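You operate a simulated robot arm through the tools that you are given. There is no shell and no other tool.

You run a simulated robot arm. Do the job below in one go: nothing can be reset, and whatever is moved stays where it is left.

Task
Pack boxes Y-59 and Y-65 into the big yellow box and latch it.
Fine: both stand upright inside; shut the lid, then turn the catch on the post over it; the other boxes stay put. Set down upright: what you pick out.

The check looks at the end state, three seconds after you hand in, the way a careful person would. Anything else that was tipped, shoved, dropped, spilled or broken makes it a failure. A push-on lid holds only when it is set on centred and level and pressed home; a screw cap is set on level and turned clockwise until tight.

Robot
A 6-joint arm with a three-finger gripper, fixed in place. Base frame: the origin is at the foot of the arm, x ahead of it, y to its left, z up. Readings come in mm, rad, newtons and seconds.
Its first joint turns from -2.897 to 2.897 rad. Payload 4.89 kg.
The tool frame sits at the grasp point between the pads (the TCP): z along the fingers, y along the line on which they close. The tips reach 30 mm beyond it. The gripper opens to 164 mm. The gripper's body begins 125 mm behind the TCP.
Orientation is that of the tool frame in the base frame, as a unit quaternion [x, y, z, w]. With the fingers straight down and closing along the base's y, the tool's x points along the base's -x, its y along +y and its z along -z.

Tools
- The arm moves only by the tool move_arm. Its arguments are lists of equal length, an entry for each row: "travel": the shift along the base's x, y, z in mm, a list of three; "dr": the turn, a rotation vector about the base's x, y, z in rad, a list of three; "jaw": the opening, from 0 (shut) to 1 (fully open). In form: {"travel": [[dx, dy, dz], ...], "dr": [[ax, ay, az], ...], "jaw": [jaw, ...]}. A call has 1 to 20 rows; each row shifts and turns the commanded pose from where the row before left it. A row lasts 0.2 s, in which the tool goes at most 50 mm and 0.15 rad; a call with a longer step from one row to the next is refused whole, and so is a gripper value outside its range. Where a pose cannot be reached the arm comes as near as it can. A force on the tool above 50 N (or 10 N above the force at the start of the call, whichever is more), or a blocked arm, ends the call early, and 0.2 s more pass. Each finger travels about 108 mm/s and halts on what it meets, pressing with about 42 N; the grip force reading is that of the motor and also rises with nothing between the fingers. The clock runs only during rows and for 0.2 s after the last one: add rows that do not move to give the fingers time. The reply holds the time, the measured pose of the TCP, the force on the tool along the base axes, the opening and the grip force, in the units named above and with some noise, with the torque about the TCP (base axes, N m) and any sound that the robot's microphone picked up.
- Cameras (640 x 400 px; columns grow to the right, rows downward): "scene" is fixed at [222.6, -650.5, 1525.6]; the picture's right is [-0.85, 0.52, 0.00], its down [0.46, 0.75, -0.48] and it looks along [-0.25, -0.41, -0.88] (base axes); focal length 214 px, centre (320, 200). "wrist" rides on the gripper at [76, -2, -152] in the tool frame; the picture's right is [0.02, 1.00, 0.00], its down [-0.88, 0.02, -0.47] and it looks along [-0.47, 0.01, 0.88] (tool axes); focal length 247 px, centre (320, 200).
- grab_frame(camera): a new picture of that camera. No time passes.
- move_column(by): slides the trunk up (or, below 0, down) by that many mm; the arm rides with it, the base frame stays. It gives what a move gives, with no picture.
- point_at(camera, pixels): there is no depth. For up to 12 entries [column, row, z] of the newest picture of that camera ("zoom" is the newest enlarged one), the place [x, y] in the base frame at which the ray of that pixel passes the height z, good to about 3 mm. No time passes.
- zoom(camera, box): a new picture of the part [left, top, right, bottom] of that camera's present view, enlarged. No time passes.
- hand_in(): hands the job in; it is judged then, once.

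Unless the task says otherwise, let go and move clear before handing in.

The tools are called after "Call:" as a command line: name --argument value ..., lists and objects as JSON in quotes. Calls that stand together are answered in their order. move_arm: Moves the arm, as the interface text tells. Its arguments: {"type":"object","properties":{"travel":{"type":"array","items":{"type":"array","items":{"type":"number"}}},"dr":{"type":"array","items":{"type":"array","items":{"type":"number"}}},"jaw":{"type":"array","items":{"type":"number"}}},"required":["travel","dr","jaw"]} The other tools are called the same way: move_column (by) slides the trunk up or down; grab_frame (camera) takes a picture; point_at (camera, pixels) gives the place at which the rays of pixels pass given heights; zoom (camera, box) takes an enlarged picture of a part of a camera's view; hand_in () hands the job in.

At the start:

```text
time_s: 0.0
eef_pos: [77.2, -707.3, 1249.1]
tool_rot: [0.0, 1.0, 0.0, 0.0]
force: [-0.8, -0.6, 1.0]
wrist_torque: [-0.03, 0.03, -0.01]
width: 164.1
grasp_force: 0.1
trunk travel left (down, up): [-175.0, 215.0]
```

scene: 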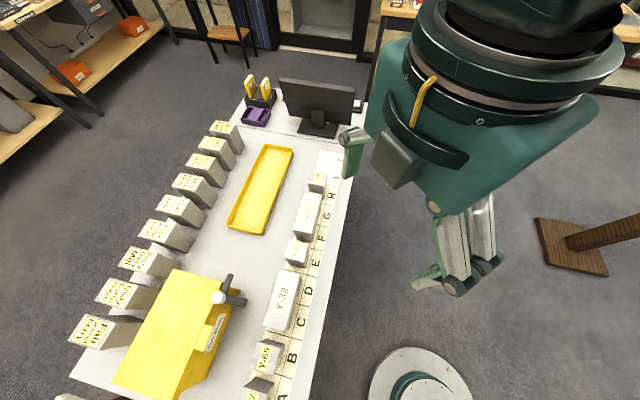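
wrist: 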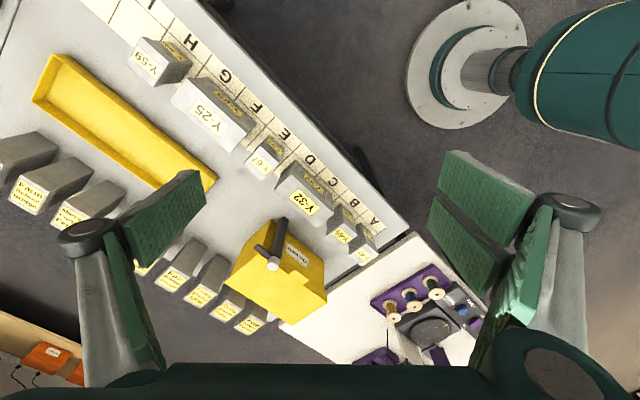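

The scene shows the yellow box with a post and catch near (175,335), boxes along lettered cells A–I, and a long yellow tray near (260,190). I'll zoom in to read labels and see the box structure.

Call:
zoom --camera "scene" --box '[60, 240, 340, 400]'

Call:
zoom --camera "scene" --box '[200, 60, 400, 260]'

Call:
zoom --camera "wrist" --box '[120, 20, 400, 195]'

Call:
zoom --camera "wrist" --box '[180, 160, 400, 340]'

```text
2.29 times, centred on (200, 320) of scene
```

zoom: 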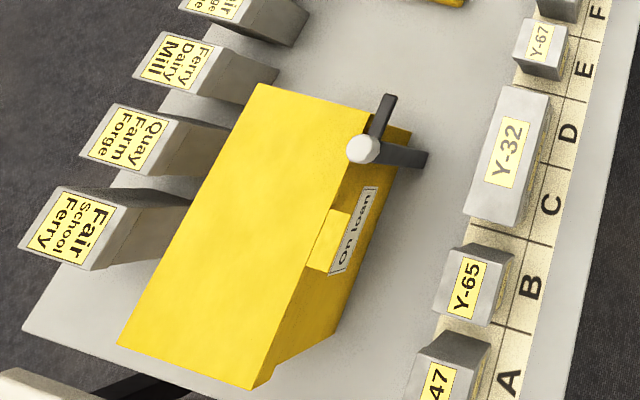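

```text
2.00 times, centred on (300, 160) of scene
```

zoom: 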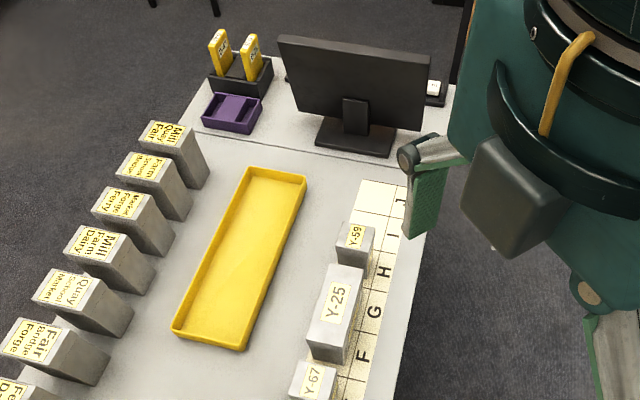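

```text
2.29 times, centred on (260, 108) of wrist
```

zoom: 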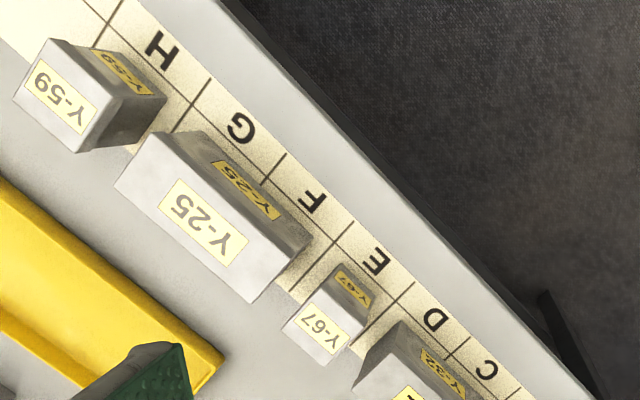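

```text
2.22 times, centred on (290, 250) of wrist
```

zoom: 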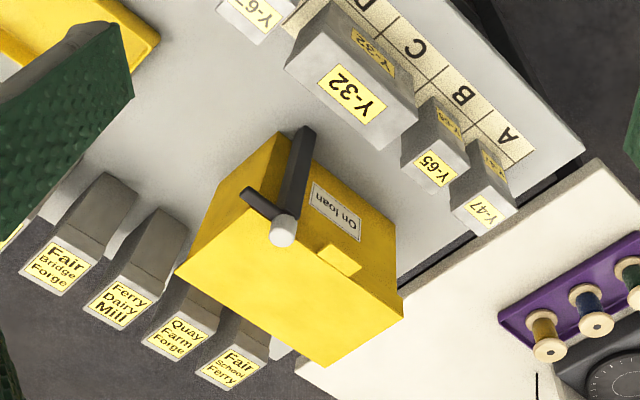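

The hub triangulates to about (409,-811,961) and the table to about z=770. I'll map the letters, tray and box corners on the table plane.

Call:
zoom --camera "scene" --box '[110, 250, 270, 350]'

Call:
zoom --camera "scene" --box '[220, 300, 360, 400]'

Call:
zoom --camera "scene" --box '[260, 150, 380, 225]'

Call:
zoom --camera "wrist" --box '[220, 190, 340, 330]'

Call:
point_at --camera "scene" --pixels '[[292, 358, 770], [333, 180, 770], [345, 150, 770], [250, 395, 770], [72, 370, 770], [218, 297, 961], [265, 145, 790], [293, 152, 790], [229, 225, 790], [262, 236, 790], [240, 100, 770], [300, 398, 770]]'

```text
4.00 times, centred on (190, 300) of scene
```

zoom: 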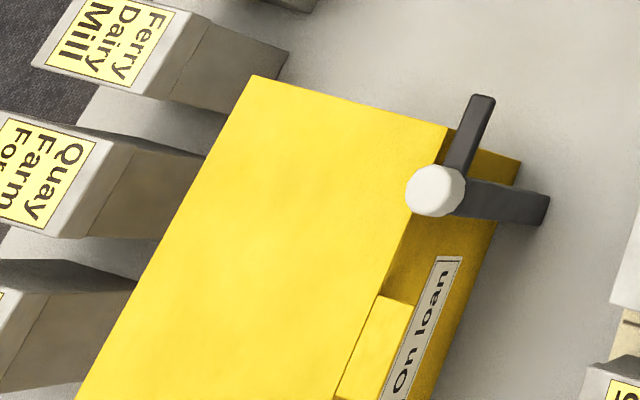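

```text
4.00 times, centred on (290, 350) of scene
```

zoom: 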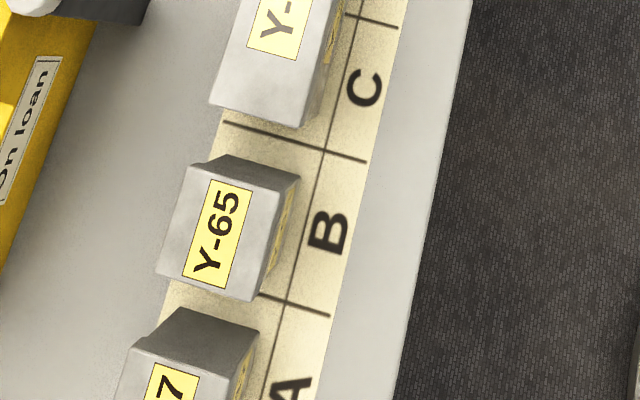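

```text
5.33 times, centred on (320, 188) of scene
```

zoom: 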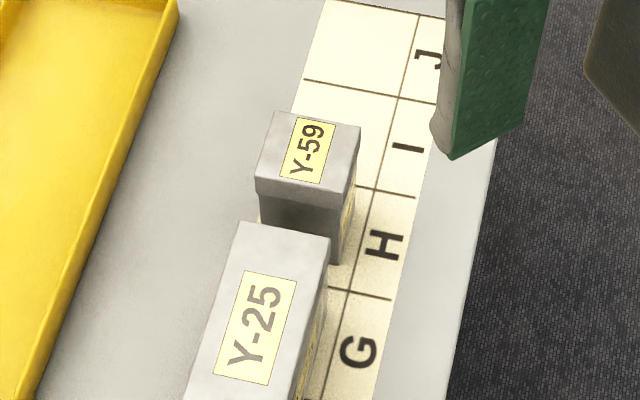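

```text
2.86 times, centred on (280, 260) of wrist
```

zoom: 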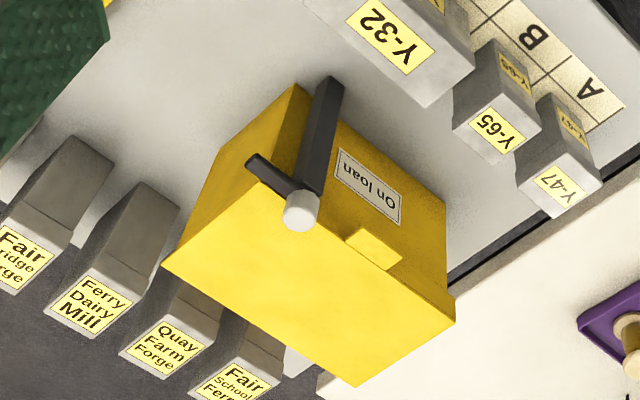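

```text
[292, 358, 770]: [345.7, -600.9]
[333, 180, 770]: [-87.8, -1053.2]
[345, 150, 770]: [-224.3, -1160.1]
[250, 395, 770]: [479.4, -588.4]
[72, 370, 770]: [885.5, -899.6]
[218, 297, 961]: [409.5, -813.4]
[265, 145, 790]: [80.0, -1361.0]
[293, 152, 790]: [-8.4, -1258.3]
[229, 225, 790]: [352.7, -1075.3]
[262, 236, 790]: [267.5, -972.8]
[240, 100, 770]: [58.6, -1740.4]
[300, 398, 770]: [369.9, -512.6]
```

Rough positions: Y-59's top is about (-3,-1035,871), Y-65's top about (384,-644,877), and the lid is at z≈929 with the catch pointing along the lid's front edge (open). I'll measure the box corners more exactly.

Call:
point_at --camera "scene" --pixels '[[311.6, 171.1, 871], [327.5, 174.3, 871], [324.1, 188.6, 871], [308.2, 184.3, 871], [257.5, 341.25, 877], [280.5, 346.75, 877], [272.5, 375, 877], [249.25, 369.25, 877], [172.4, 268.8, 929], [221.3, 281.8, 929], [169.4, 402.2, 929], [111.2, 383.4, 929]]'

Call:
zoom --camera "scene" --box '[290, 150, 350, 188]'

Call:
zoom --camera "scene" --box '[235, 330, 315, 400]'

Call:
zoom --camera "wrist" --box '[120, 30, 220, 100]'

Call:
zoom --camera "wrist" --box '[310, 190, 390, 250]'

```text
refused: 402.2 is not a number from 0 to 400
```

```text
10.53 times, centred on (320, 169) of scene
```

zoom: 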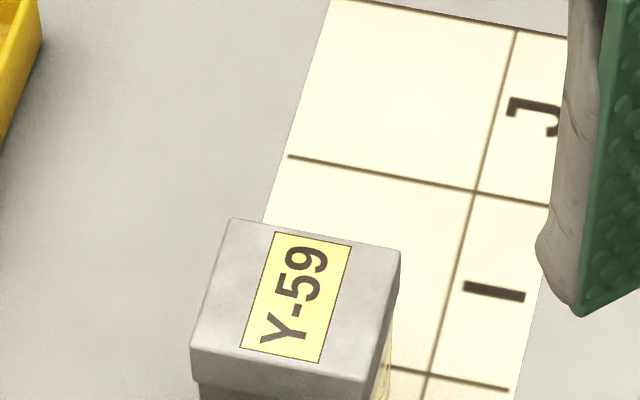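

```text
5.71 times, centred on (275, 365) of scene
```

zoom: 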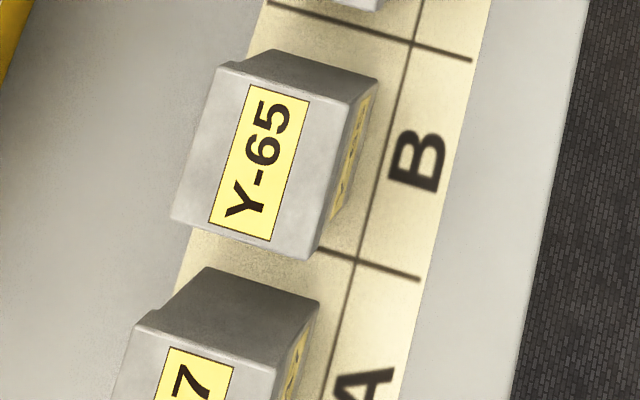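

```text
5.71 times, centred on (170, 65) of wrist
```

zoom: 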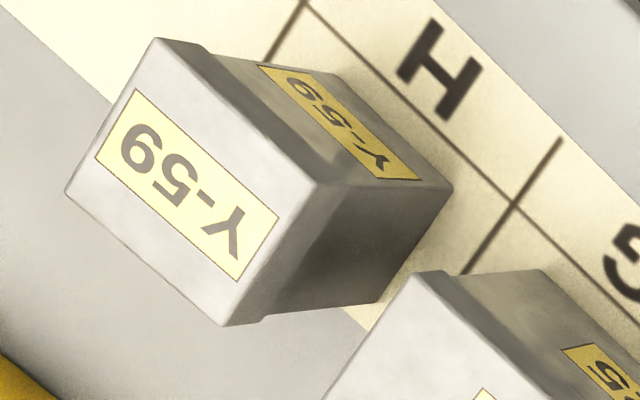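

```text
6.67 times, centred on (350, 220) of wrist
```

zoom: 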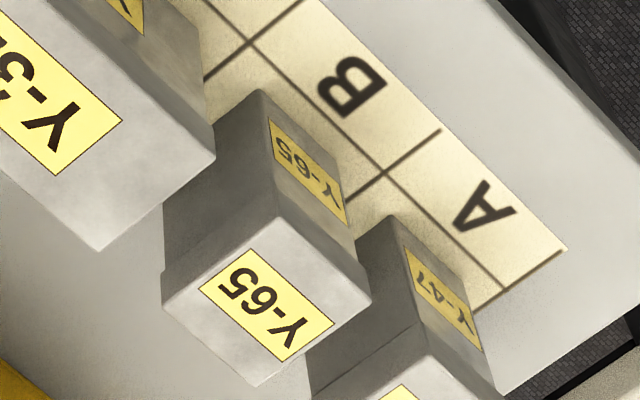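

The small boxes seem to have a shallow cap-like rim at the top; I'll look closer later. First, the corner measurements with valid pixels.

Call:
point_at --camera "scene" --pixels '[[311.6, 171.1, 871], [327.5, 174.3, 871], [324.1, 188.6, 871], [308.2, 184.3, 871], [257.5, 341.25, 877], [280.5, 346.75, 877], [272.5, 375, 877], [249.25, 369.25, 877], [172.4, 268.8, 929], [221.3, 281.8, 929], [230.5, 274.3, 950], [111.2, 383.4, 929]]'

Call:
point_at --camera "wrist" --pixels '[[225.8, 281.7, 929], [308, 303.7, 929], [327.2, 281, 929], [274.2, 264.4, 961], [167.5, 65, 770]]'

```text
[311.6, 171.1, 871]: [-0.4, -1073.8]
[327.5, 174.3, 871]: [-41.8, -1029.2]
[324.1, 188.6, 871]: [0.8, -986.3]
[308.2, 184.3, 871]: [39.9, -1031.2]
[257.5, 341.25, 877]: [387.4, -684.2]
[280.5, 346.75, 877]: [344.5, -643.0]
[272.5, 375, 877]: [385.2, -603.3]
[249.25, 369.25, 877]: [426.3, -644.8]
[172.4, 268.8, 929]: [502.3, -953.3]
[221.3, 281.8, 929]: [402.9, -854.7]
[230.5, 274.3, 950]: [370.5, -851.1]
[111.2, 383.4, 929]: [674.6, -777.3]
```

```text
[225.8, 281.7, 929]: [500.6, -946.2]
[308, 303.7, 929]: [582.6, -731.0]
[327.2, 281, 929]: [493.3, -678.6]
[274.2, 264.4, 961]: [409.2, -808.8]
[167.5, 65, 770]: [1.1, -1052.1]
```

Y-59 and Y-65 are each about 60 mm square and 100 mm tall, and the table's long axis lies at about 45° to the base axes. I'll move high above the yellow box, turned to the table's axes, to look closer at the tab and catch.

Call:
move_arm --travel '[[40, 1, 0], [40, 1, 0], [40, 1, 0], [40, 1, 0], [40, 1, 0], [40, 1, 0], [40, 1, 0], [40, 1, 0], [0, 0, 0]]' --dr '[[0, 0, -0.0973], [0, 0, -0.0973], [0, 0, -0.0973], [0, 0, -0.0973], [0, 0, -0.0973], [0, 0, -0.0973], [0, 0, -0.0973], [0, 0, -0.0973], [0, 0, 0]]' --jaw '[0.6, 0.5, 0.4, 0.3, 0.3, 0.3, 0.3, 0.3, 0.3]'

Call:
grab_frame --camera "wrist"

Call:
grab_frame --camera "scene"

```text
time_s: 2.0
eef_pos: [398.8, -697.1, 1249.6]
tool_rot: [0.379, 0.925, 0.0, 0.0]
force: [1.2, 0.3, -0.3]
wrist_torque: [0.03, 0.11, 0.01]
width: 49.1
grasp_force: 0.0
trunk travel left (down, up): [-175.0, 215.0]
```

```text
taken
```

wrist: 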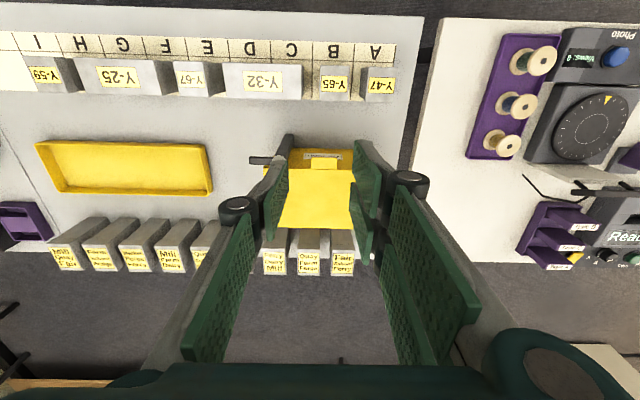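

```text
taken
```

scene: 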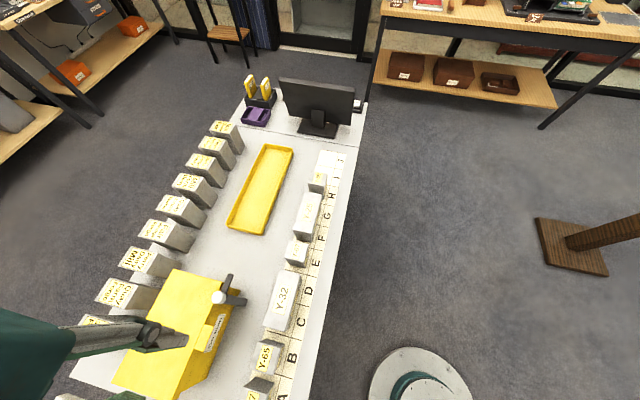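

The camera is now aligned with the table axes; the yellow box is at (315,190) between the fingers. I'll zoom in on it and on the small boxes.

Call:
zoom --camera "wrist" --box '[240, 120, 390, 270]'

Call:
zoom --camera "wrist" --box '[180, 30, 410, 120]'

Call:
zoom --camera "wrist" --box '[0, 30, 200, 120]'

Call:
zoom --camera "scene" --box '[80, 250, 260, 400]'

```text
2.67 times, centred on (315, 195) of wrist
```

zoom: 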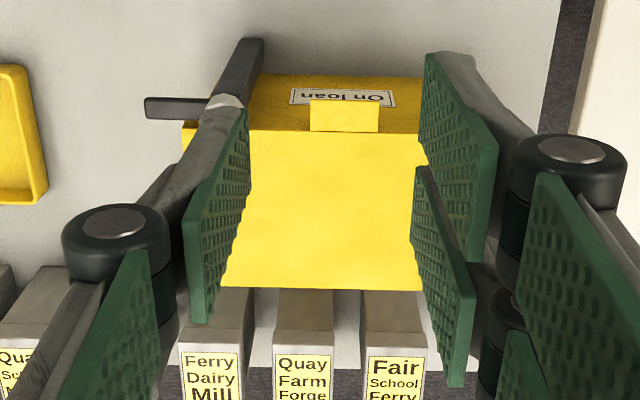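

```text
2.78 times, centred on (295, 75) of wrist
```

zoom: 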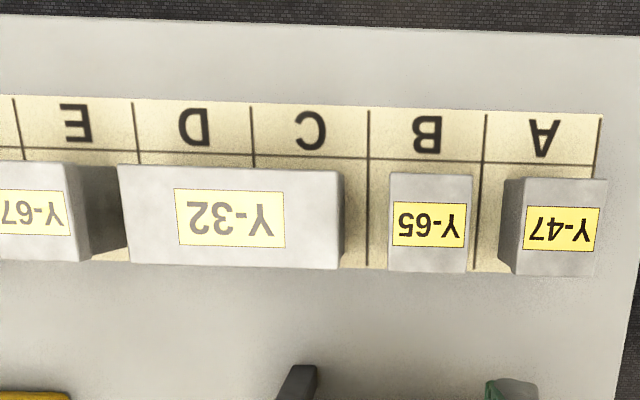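

```text
3.20 times, centred on (100, 75) of wrist
```

zoom: 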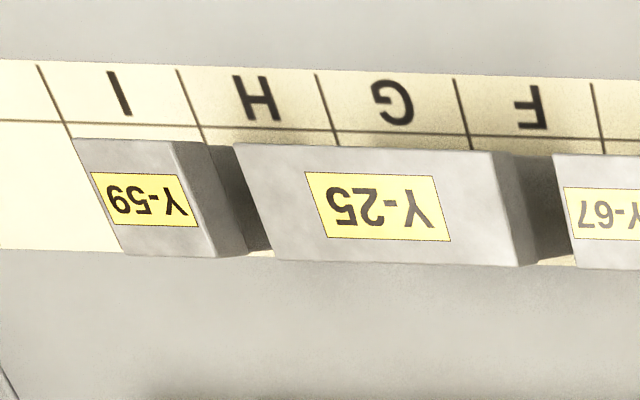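

```text
2.67 times, centred on (170, 325) of scene
```

zoom: 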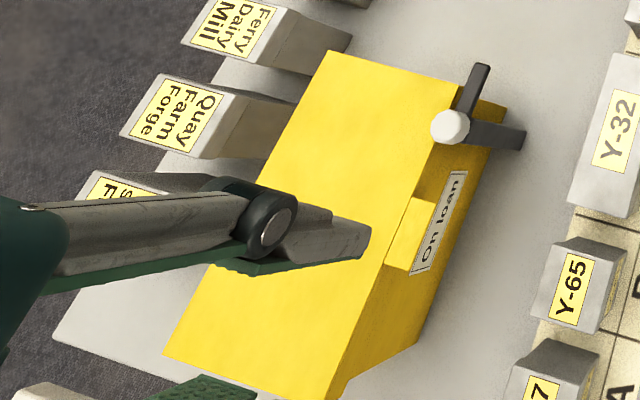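

The tab is at (311–338, 157–170) in the wrist view and the catch points left, off the lid. I'll get the positions of the tab, hub, post and catch.

Call:
point_at --camera "wrist" --pixels '[[311.3, 157.5, 929], [337.5, 157.5, 929], [311.3, 169.5, 929], [337.5, 169.5, 929], [263.3, 166.9, 929], [354.3, 228.7, 929], [279.2, 159.0, 961], [250, 158.5, 950], [290, 136, 770], [38.5, 33, 770], [395, 63, 770], [348, 148.5, 925]]'

Call:
zoom --camera "wrist" --box '[240, 130, 300, 180]'

```text
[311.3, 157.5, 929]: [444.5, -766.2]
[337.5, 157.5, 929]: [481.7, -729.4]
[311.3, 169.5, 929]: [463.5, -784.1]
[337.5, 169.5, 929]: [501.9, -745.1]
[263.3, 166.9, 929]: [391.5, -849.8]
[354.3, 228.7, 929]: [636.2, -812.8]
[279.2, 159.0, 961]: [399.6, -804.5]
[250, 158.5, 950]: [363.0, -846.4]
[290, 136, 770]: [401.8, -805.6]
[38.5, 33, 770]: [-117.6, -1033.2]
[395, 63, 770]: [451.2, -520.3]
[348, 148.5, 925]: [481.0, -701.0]
```

```text
8.00 times, centred on (270, 155) of wrist
```

zoom: 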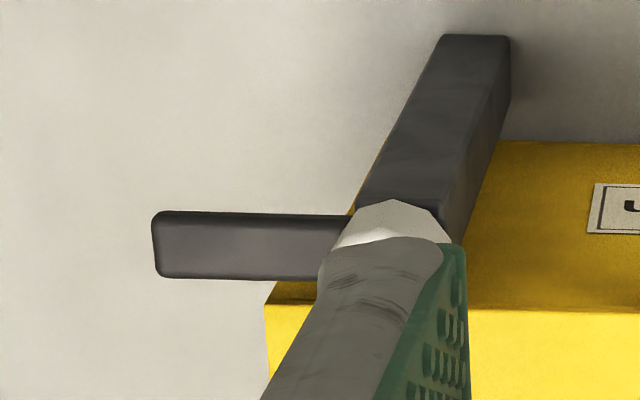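

The tab runs s≈180–234 mm along the table and sticks out about 26 mm (n≈854–880) at z≈925; the post is ahead of it at s≈302. I'll tilt the tool about 40° outward and come down in front of the tab to look closely before gripping it.

Call:
move_arm --travel '[[2, 1, 0], [2, 1, 0], [2, 1, 0], [2, 0, 0], [3, 0, 0], [0, 0, -45], [0, 0, -45], [0, 0, -45], [0, 0, -40], [0, 0, 0]]' --dr '[[-0.098, -0.0997, 0], [-0.098, -0.0997, 0], [-0.098, -0.0997, 0], [-0.098, -0.0997, 0], [-0.098, -0.0997, 0], [0, 0, 0], [0, 0, 0], [0, 0, 0], [0, 0, 0], [0, 0, 0]]' --jaw '[0.5, 0.5, 0.5, 0.5, 0.5, 0.5, 0.5, 0.5, 0.5, 0.5]'

Call:
grab_frame --camera "wrist"

Call:
grab_frame --camera "scene"

```text
time_s: 4.2
eef_pos: [403.7, -694.1, 1075.6]
tool_rot: [0.356, 0.87, -0.128, 0.317]
force: [-0.1, -1.1, 0.0]
wrist_torque: [0.03, -0.02, 0.01]
width: 82.1
grasp_force: 0.0
trunk travel left (down, up): [-175.0, 215.0]
```

```text
taken
```

wrist: 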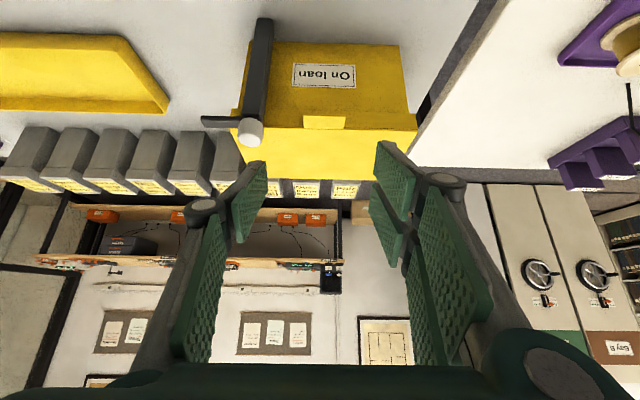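

```text
taken
```

scene: 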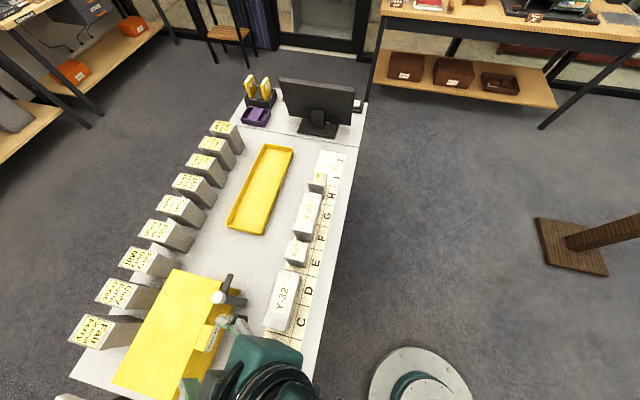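

The wrist view now shows the box front with the "On loan" label at (325,77), the tab at (325,121) and the white hub at (250,133). I'll zoom in there to gauge the tab's thickness.

Call:
zoom --camera "wrist" --box '[190, 20, 430, 190]'

Call:
zoom --camera "wrist" --box '[280, 90, 370, 150]'

Call:
zoom --camera "wrist" --box '[195, 90, 285, 150]'

```text
2.35 times, centred on (310, 105) of wrist
```

zoom: 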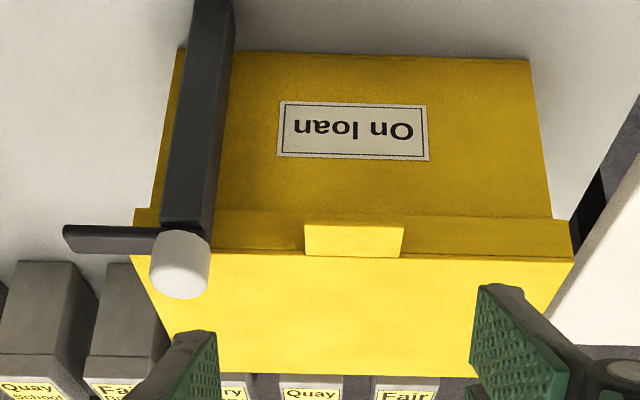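

```text
6.67 times, centred on (325, 120) of wrist
```

zoom: 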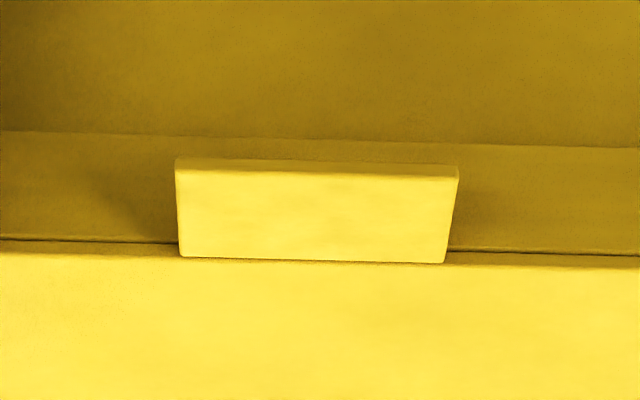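

```text
6.67 times, centred on (240, 120) of wrist
```

zoom: 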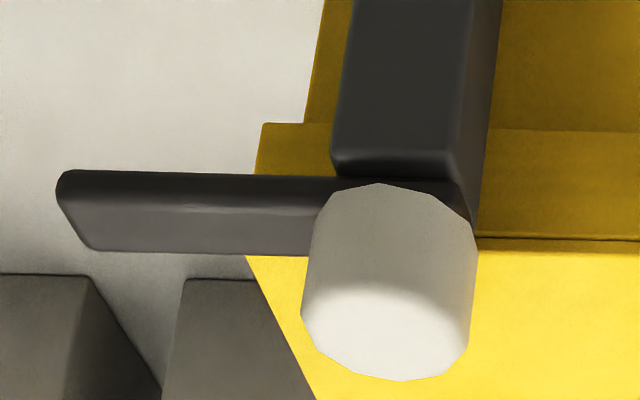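

The tab is a thin plate about 55 mm wide and 26 mm deep, level with a thin lid sitting on the box's collar. I'll pin down its exact height by intersecting rays from both cameras.

Call:
point_at --camera "wrist" --pixels '[[303.7, 115.0, 930], [345.5, 115.5, 930], [303.7, 115.0, 945], [345.5, 115.5, 945], [304.5, 128.8, 930], [343.8, 129.5, 930], [367, 131, 930], [252, 133, 960], [206, 120.5, 950], [266, 113, 945]]'

Call:
zoom --camera "scene" --box '[180, 280, 250, 340]'

```text
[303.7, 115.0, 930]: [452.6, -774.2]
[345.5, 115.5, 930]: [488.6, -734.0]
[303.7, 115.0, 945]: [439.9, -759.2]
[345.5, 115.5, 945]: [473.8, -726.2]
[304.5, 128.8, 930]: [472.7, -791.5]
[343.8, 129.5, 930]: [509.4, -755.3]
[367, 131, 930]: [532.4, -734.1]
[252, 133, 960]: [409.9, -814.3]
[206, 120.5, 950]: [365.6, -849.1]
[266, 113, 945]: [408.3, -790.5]
```

```text
6.67 times, centred on (215, 310) of scene
```

zoom: 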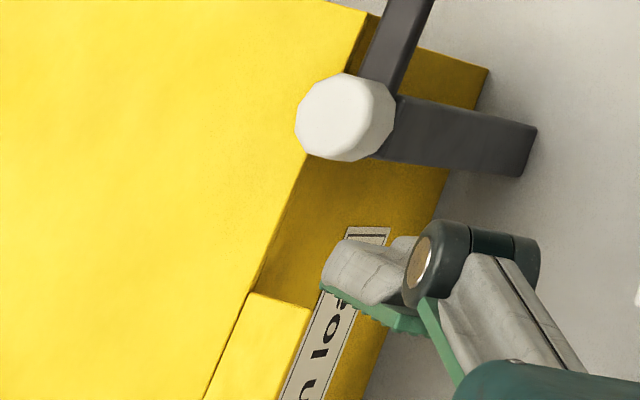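

Call:
point_at --camera "scene" --pixels '[[213.5, 326.2, 930], [213.5, 326.2, 945], [204.5, 323.8, 930], [204.5, 323.8, 945], [222.0, 281.8, 930], [222.0, 281.8, 945], [219, 296, 960], [219, 296, 975]]'

Call:
point_at --camera "wrist" --pixels '[[303.7, 115.0, 930], [303.7, 115.0, 945], [252, 133, 975], [250, 140, 975], [236.4, 129.5, 945]]'

```text
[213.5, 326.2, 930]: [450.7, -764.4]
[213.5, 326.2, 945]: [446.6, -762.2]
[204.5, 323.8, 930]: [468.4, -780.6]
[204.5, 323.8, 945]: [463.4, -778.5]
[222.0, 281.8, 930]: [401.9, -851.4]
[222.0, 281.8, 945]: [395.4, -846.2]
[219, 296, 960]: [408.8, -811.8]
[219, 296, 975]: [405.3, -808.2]
```

```text
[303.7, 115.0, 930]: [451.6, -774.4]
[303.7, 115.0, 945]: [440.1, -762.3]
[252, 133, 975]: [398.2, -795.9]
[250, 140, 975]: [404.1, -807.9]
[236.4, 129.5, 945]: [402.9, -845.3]
```

The estimates put the tab's front edge at n≈853 and z≈938. I'll move part of the way in along the tool axis and look again from closer.

Call:
move_arm --travel '[[10.6, -7.7, -32], [10.7, -7.7, -33], [0, 0, 0]]' --dr '[[0, 0, 0], [0, 0, 0], [0, 0, 0]]' --jaw '[0.5, 0.5, 0.5]'

Call:
grab_frame --camera "wrist"

Call:
zoom --camera "wrist" --box '[220, 80, 420, 230]'

Call:
zoom --camera "scene" --box '[170, 260, 280, 350]'

```text
time_s: 5.0
eef_pos: [426.7, -711.2, 1008.5]
tool_rot: [0.357, 0.869, -0.129, 0.316]
force: [0.1, 0.0, 0.2]
wrist_torque: [0.03, 0.02, 0.06]
width: 82.1
grasp_force: 0.1
trunk travel left (down, up): [-175.0, 215.0]
```

```text
taken
```

wrist: 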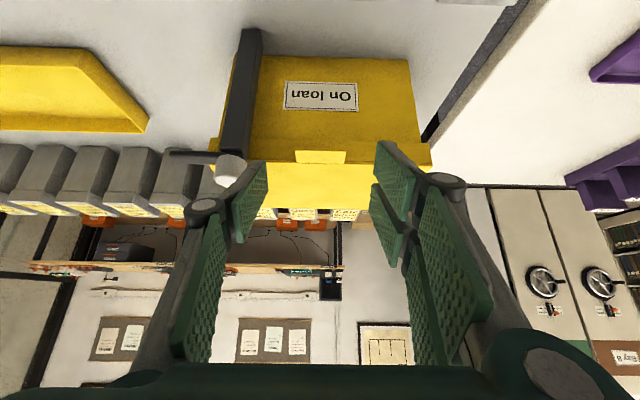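

```text
2.67 times, centred on (320, 155) of wrist
```

zoom: 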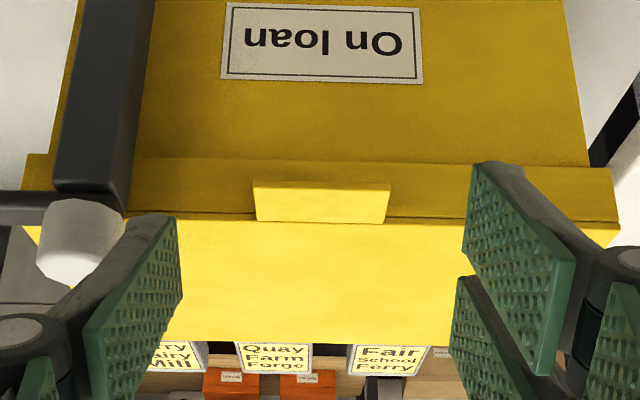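

```text
4.44 times, centred on (225, 305) of scene
```

zoom: 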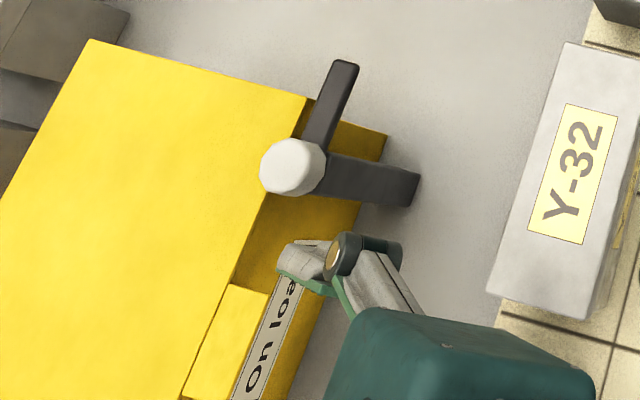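

The tab is centred between the fingers and at n≈853–879, z≈940. I'll advance so the fingertips straddle the tab's ends, staying a few mm short of the collar.

Call:
move_arm --travel '[[7.3, -7.2, -14.2], [7.3, -7.2, -14.2], [7.3, -7.2, -14.2], [7.3, -7.1, -14.1], [0, 0, 0]]' --dr '[[0, 0, 0], [0, 0, 0], [0, 0, 0], [0, 0, 0], [0, 0, 0]]' --jaw '[0.5, 0.5, 0.5, 0.5, 0.5]'

Call:
grab_frame --camera "wrist"

Call:
zoom --camera "wrist" --box '[220, 110, 420, 260]'

Call:
zoom --camera "scene" --box '[170, 270, 280, 360]'

```text
time_s: 6.2
eef_pos: [458.2, -740.3, 953.7]
tool_rot: [0.356, 0.869, -0.13, 0.318]
force: [-6.4, 15.7, 15.9]
wrist_torque: [0.39, -0.75, 0.93]
width: 88.3
grasp_force: 6.1
trunk travel left (down, up): [-175.0, 215.0]
```

```text
taken
```

wrist: 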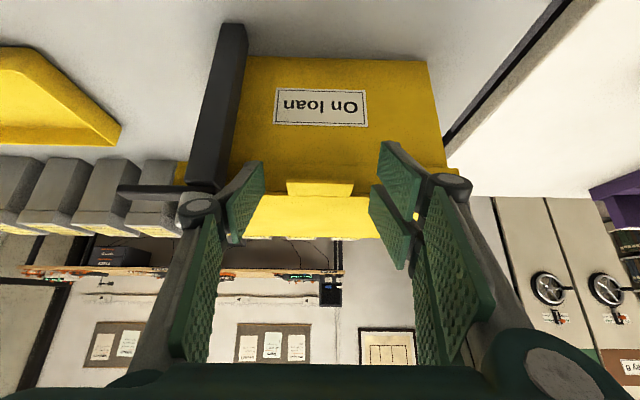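

```text
2.67 times, centred on (320, 185) of wrist
```

zoom: 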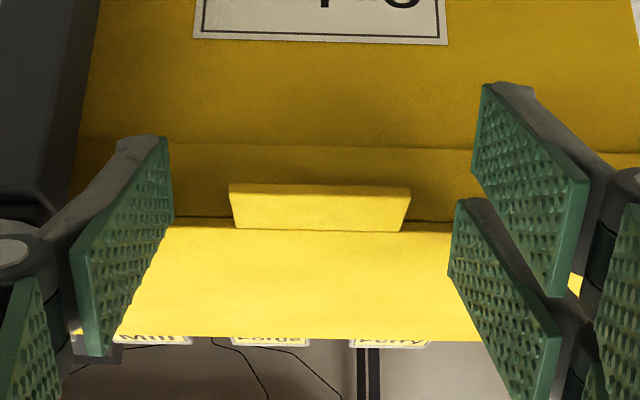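

```text
4.44 times, centred on (225, 315) of scene
```

zoom: 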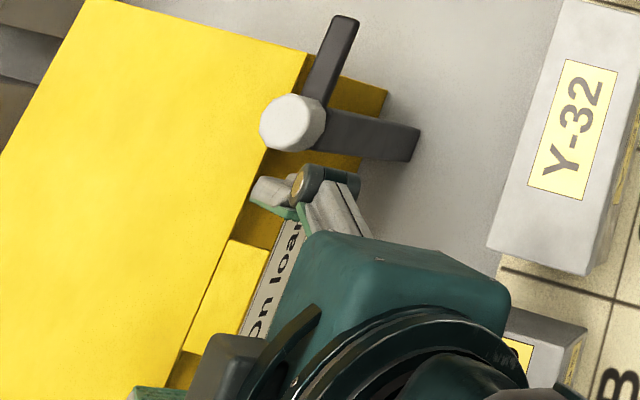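

The force reading (about 22 N back along the tool axis) and the width opening to 88 mm say the right-hand fingertip touched the lid edge. I'll back off and look at the fingers' real shape.

Call:
move_arm --travel '[[-7.3, 7.2, 12.2], [-7.3, 7.2, 12.2], [0, 0, 0]]' --dr '[[0, 0, 0], [0, 0, 0], [0, 0, 0]]' --jaw '[0.5, 0.5, 0.5]'

Call:
zoom --camera "wrist" --box '[160, 120, 520, 345]'

Call:
zoom --camera "scene" --box '[140, 280, 260, 360]'

```text
time_s: 7.0
eef_pos: [443.9, -726.9, 977.4]
tool_rot: [0.356, 0.87, -0.129, 0.316]
force: [-0.5, 0.5, -0.1]
wrist_torque: [0.0, -0.02, -0.04]
width: 82.1
grasp_force: 0.0
trunk travel left (down, up): [-175.0, 215.0]
```

```text
1.78 times, centred on (340, 232) of wrist
```

zoom: 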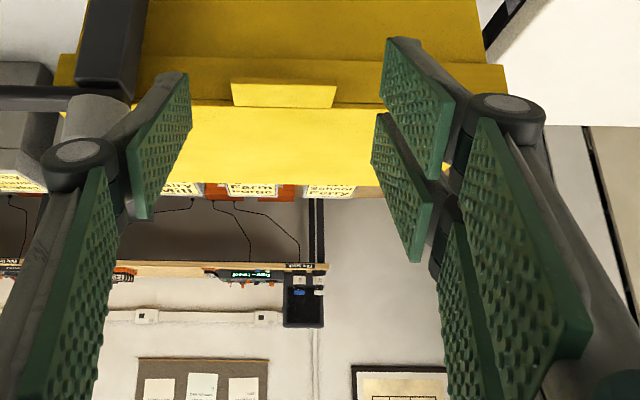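

```text
5.00 times, centred on (200, 320) of scene
```

zoom: 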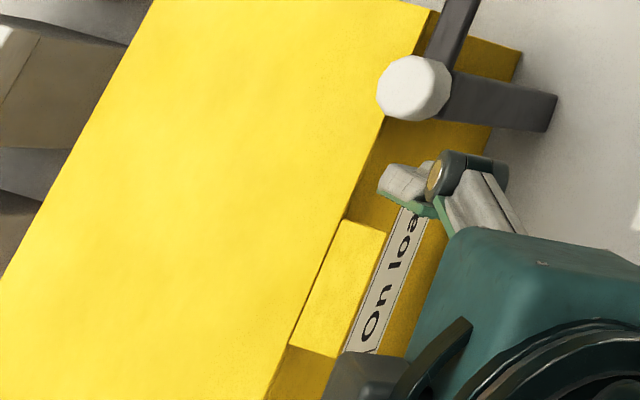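

The gripper turns out to have one finger on the +d side and a pair straddling the axis on the other; the pair's upper finger hit the lid. I'll come in slightly higher so the tab sits at the lower part of the fingers, clear of the lid.

Call:
move_arm --travel '[[8.2, -8, -5], [8.1, -8.1, -10], [0, 0, 0]]' --dr '[[0, 0, 0], [0, 0, 0], [0, 0, 0]]' --jaw '[0.5, 0.5, 0.5]'

Call:
zoom --camera "wrist" --box '[220, 110, 420, 260]'

```text
time_s: 7.8
eef_pos: [461.1, -742.9, 963.5]
tool_rot: [0.356, 0.87, -0.129, 0.317]
force: [-1.1, 1.6, 0.7]
wrist_torque: [-0.05, 0.06, -0.08]
width: 82.1
grasp_force: 0.0
trunk travel left (down, up): [-175.0, 215.0]
```

```text
2.67 times, centred on (320, 185) of wrist
```

zoom: 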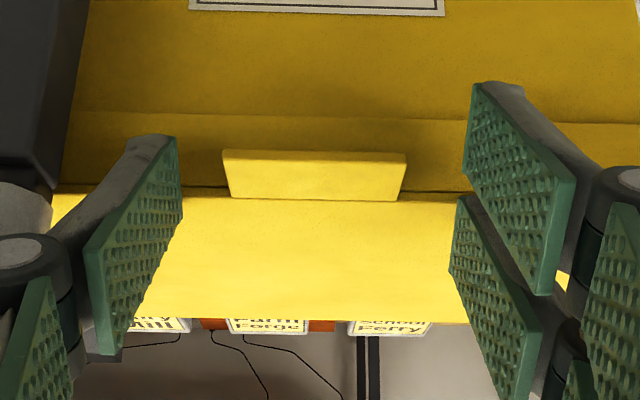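

Clear now, with no contact force, and the tab lies between the thumb tip and the upper-right finger in the view. I'll close on it.

Call:
move_arm --travel '[[0, 0, 0], [0, 0, 0], [0, 0, 0], [0, 0, 0]]' --dr '[[0, 0, 0], [0, 0, 0], [0, 0, 0], [0, 0, 0]]' --jaw '[0.4, 0.35, 0.28, 0.28]'

Call:
zoom --camera "wrist" --box '[220, 110, 420, 260]'

```text
time_s: 8.8
eef_pos: [460.5, -743.4, 963.4]
tool_rot: [0.357, 0.869, -0.13, 0.317]
force: [-25.2, -3.6, 16.3]
wrist_torque: [-0.71, 0.43, -0.72]
width: 49.3
grasp_force: 44.8
trunk travel left (down, up): [-175.0, 215.0]
```

```text
2.67 times, centred on (320, 185) of wrist
```

zoom: 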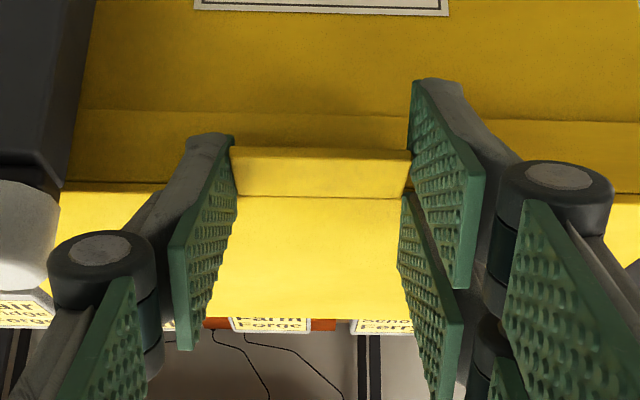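

The tab is gripped (49 mm, 45 N). I'll start lifting along an arc about the back edge (n≈1018, radius ≈161 mm).

Call:
move_arm --travel '[[0.43, -0.43, 14.0], [1.31, -1.29, 13.9], [2.16, -2.13, 13.7], [3.0, -2.96, 13.4], [0, 0, 0]]' --dr '[[0, 0, 0], [0, 0, 0], [0, 0, 0], [0, 0, 0], [0, 0, 0]]' --jaw '[0.28, 0.28, 0.28, 0.28, 0.28]'

Call:
zoom --camera "wrist" --box '[160, 80, 480, 280]'

Call:
zoom --camera "scene" --box '[100, 250, 260, 400]'

```text
time_s: 10.0
eef_pos: [468.1, -750.3, 1018.9]
tool_rot: [0.355, 0.87, -0.128, 0.317]
force: [-8.3, -12.1, 0.2]
wrist_torque: [-0.44, 0.01, -0.2]
width: 52.5
grasp_force: 7.6
trunk travel left (down, up): [-175.0, 215.0]
```

```text
2.00 times, centred on (320, 180) of wrist
```

zoom: 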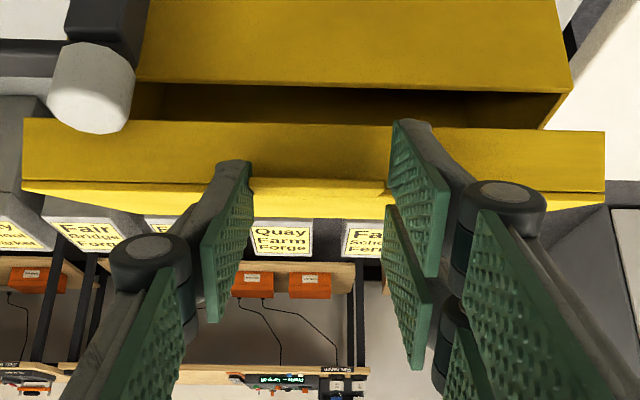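

```text
2.67 times, centred on (180, 325) of scene
```

zoom: 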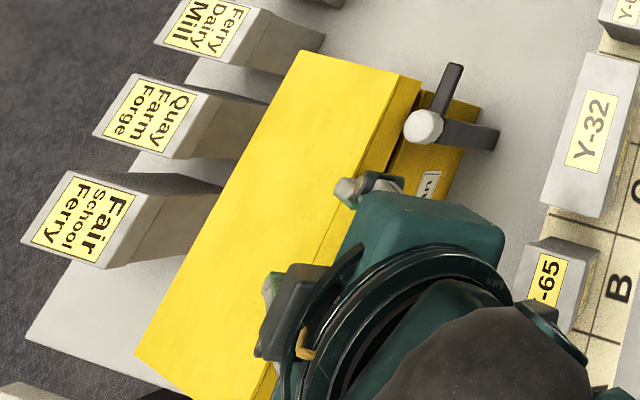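

The lid is lifting: its skirt is rising off the box body and the interior shows as a dark gap at (330,105). I'll check the grip on the tab before continuing.

Call:
zoom --camera "wrist" --box '[250, 120, 390, 220]'

```text
4.00 times, centred on (320, 170) of wrist
```

zoom: 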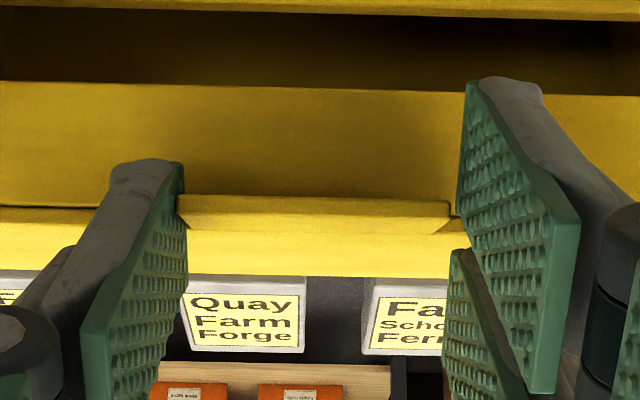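

Call:
move_arm --travel '[[0, 0, 0], [0, 0, 0]]' --dr '[[0, 0, 0], [0, 0, 0]]' --jaw '[0.24, 0.2]'

Call:
zoom --camera "wrist" --box '[250, 120, 390, 220]'

```text
time_s: 10.6
eef_pos: [467.3, -749.6, 1018.5]
tool_rot: [0.357, 0.869, -0.129, 0.317]
force: [-14.0, -20.0, 0.4]
wrist_torque: [-0.85, -0.11, -0.51]
width: 49.0
grasp_force: 44.8
trunk travel left (down, up): [-175.0, 215.0]
```

```text
4.00 times, centred on (320, 170) of wrist
```

zoom: 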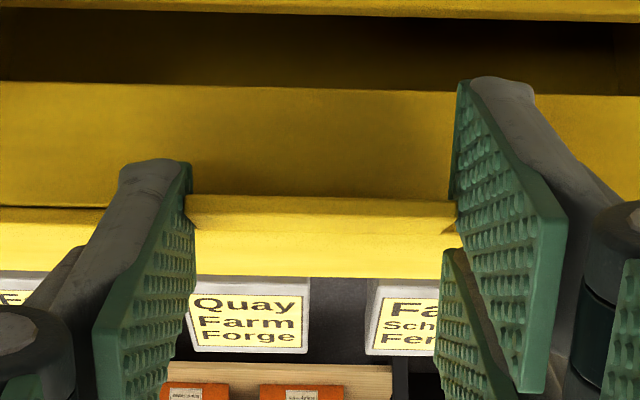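

Gripped firmly again (49 mm, 45 N), with a small sideways load. I'll continue the arc, shifting 3 mm sideways to centre the grip.

Call:
move_arm --travel '[[4.2, -8.3, 12.2], [6.2, -6.1, 11.9], [6.8, -6.7, 11.2], [6.8, -6.7, 10.4], [0, 0, 0]]' --dr '[[0, 0, 0], [0, 0, 0], [0, 0, 0], [0, 0, 0], [0, 0, 0]]' --jaw '[0.2, 0.2, 0.2, 0.2, 0.2]'

Call:
zoom --camera "wrist" --box '[160, 80, 480, 280]'

Call:
zoom --camera "scene" --box '[100, 250, 260, 400]'

```text
time_s: 11.8
eef_pos: [492.4, -774.6, 1063.9]
tool_rot: [0.356, 0.869, -0.129, 0.317]
force: [-4.2, 18.1, 3.9]
wrist_torque: [1.36, 0.68, 0.24]
width: 49.2
grasp_force: 44.6
trunk travel left (down, up): [-175.0, 215.0]
```

```text
2.00 times, centred on (320, 180) of wrist
```

zoom: 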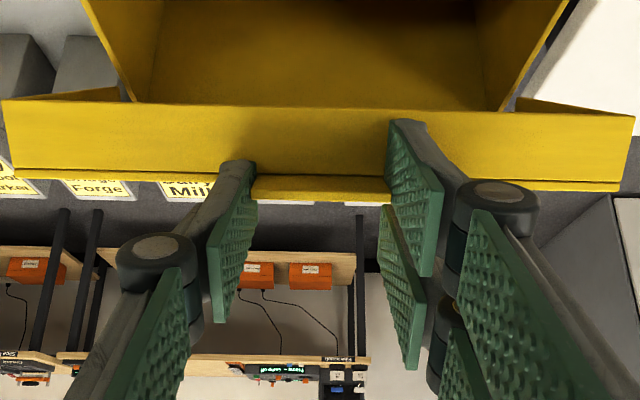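

```text
2.67 times, centred on (180, 325) of scene
```

zoom: 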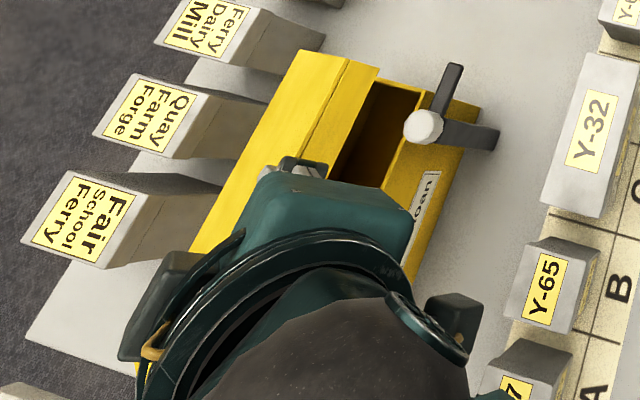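

The lid is about 40° open, and the interior looks empty so far. I'll continue the arc toward 70°.

Call:
move_arm --travel '[[4.6, -4.5, 9.0], [4.6, -4.5, 7.9], [8.0, -7.9, 8.6], [8.4, -8.3, 7.5], [8.9, -8.8, 6.5], [0, 0, 0]]' --dr '[[0, 0, 0], [0, 0, 0], [0, 0, 0], [0, 0, 0], [0, 0, 0], [0, 0, 0]]' --jaw '[0.2, 0.2, 0.2, 0.2, 0.2, 0.2]'

Call:
zoom --camera "wrist" --box '[160, 80, 480, 280]'

Call:
zoom --camera "scene" --box '[100, 250, 260, 400]'

```text
time_s: 13.2
eef_pos: [526.2, -808.2, 1102.4]
tool_rot: [0.356, 0.869, -0.13, 0.318]
force: [13.9, 32.0, 6.9]
wrist_torque: [2.3, -0.02, 0.65]
width: 49.5
grasp_force: 45.1
trunk travel left (down, up): [-175.0, 215.0]
```

```text
2.00 times, centred on (320, 180) of wrist
```

zoom: 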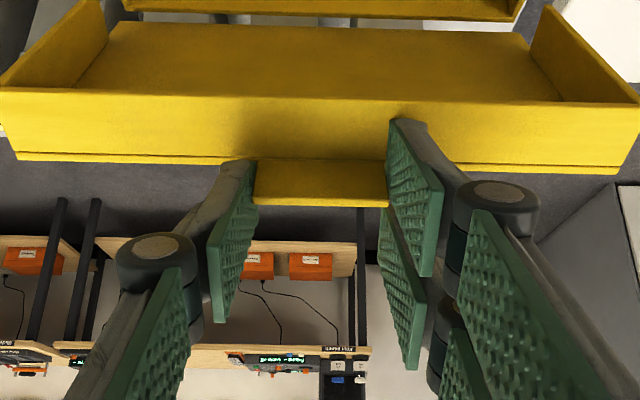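

```text
2.67 times, centred on (180, 325) of scene
```

zoom: 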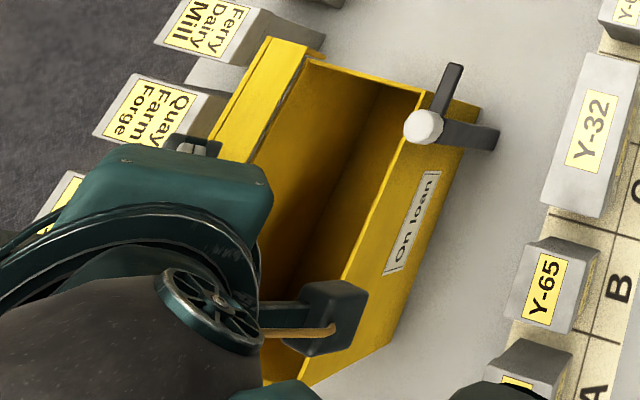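

The lid is near 65–70° and the box inside is empty. There's a 32 N sideways load, so I'll shift 2.5 mm back while carrying on past vertical.

Call:
move_arm --travel '[[1.75, 1.78, 0], [9.3, -9.1, 5.4], [9.5, -9.4, 4.2], [9.7, -9.6, 3.1], [10.0, -9.8, 1.8], [0, 0, 0]]' --dr '[[0, 0, 0], [0, 0, 0], [0, 0, 0], [0, 0, 0], [0, 0, 0], [0, 0, 0]]' --jaw '[0.2, 0.2, 0.2, 0.2, 0.2, 0.2]'

Call:
zoom --camera "wrist" --box '[160, 80, 480, 280]'

Call:
zoom --camera "scene" --box '[100, 250, 260, 400]'

```text
time_s: 14.4
eef_pos: [558.2, -840.6, 1120.3]
tool_rot: [0.357, 0.868, -0.13, 0.319]
force: [-9.4, 6.6, 39.7]
wrist_torque: [2.11, -0.77, -0.21]
width: 49.3
grasp_force: 45.0
trunk travel left (down, up): [-175.0, 215.0]
stopped in row 5: the force on the tool passed its limit at 56 N (the readings are from after the stop); the commanded pose is now the measured one
```

```text
2.00 times, centred on (320, 180) of wrist
```

zoom: 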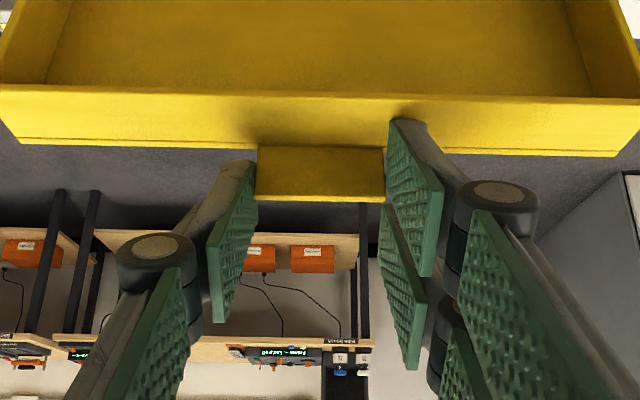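

```text
2.67 times, centred on (180, 325) of scene
```

zoom: 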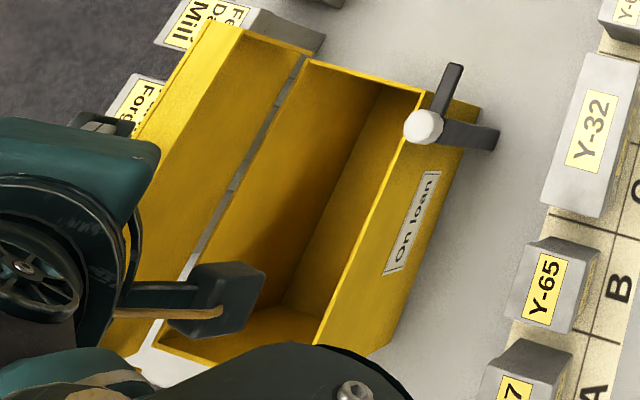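

The lid is about 80° open; the 40 N upward push fits a fingertip pressing on the lid's skirt as the lid turns. I'll raise the tool a little and rotate it with the lid while carrying on.

Call:
move_arm --travel '[[0, 0, 5], [2.6, -2.6, 1], [9.5, -9.4, 3], [10, -9.8, 2]]' --dr '[[0, 0, 0], [0.105, 0.107, 0], [0, 0, 0], [0, 0, 0]]' --jaw '[0.2, 0.2, 0.2, 0.2]'

Call:
zoom --camera "wrist" --box '[160, 80, 480, 280]'

Call:
zoom --camera "scene" --box '[100, 250, 260, 400]'

```text
time_s: 15.4
eef_pos: [580.8, -864.5, 1126.6]
tool_rot: [0.367, 0.89, -0.103, 0.25]
force: [-9.8, -1.6, -38.2]
wrist_torque: [0.55, 0.65, -0.13]
width: 49.6
grasp_force: 45.3
trunk travel left (down, up): [-175.0, 215.0]
```

```text
2.00 times, centred on (320, 180) of wrist
```

zoom: 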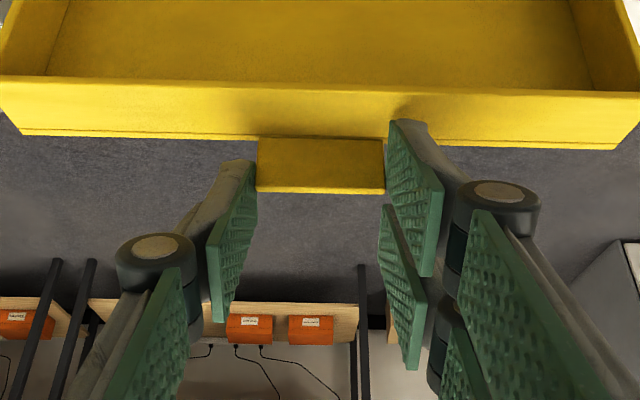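

```text
2.67 times, centred on (180, 325) of scene
```

zoom: 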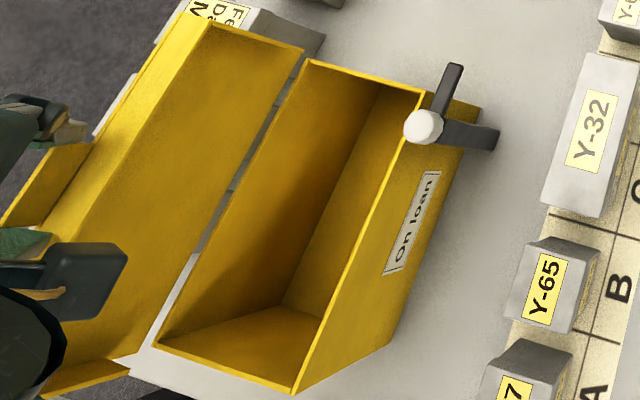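

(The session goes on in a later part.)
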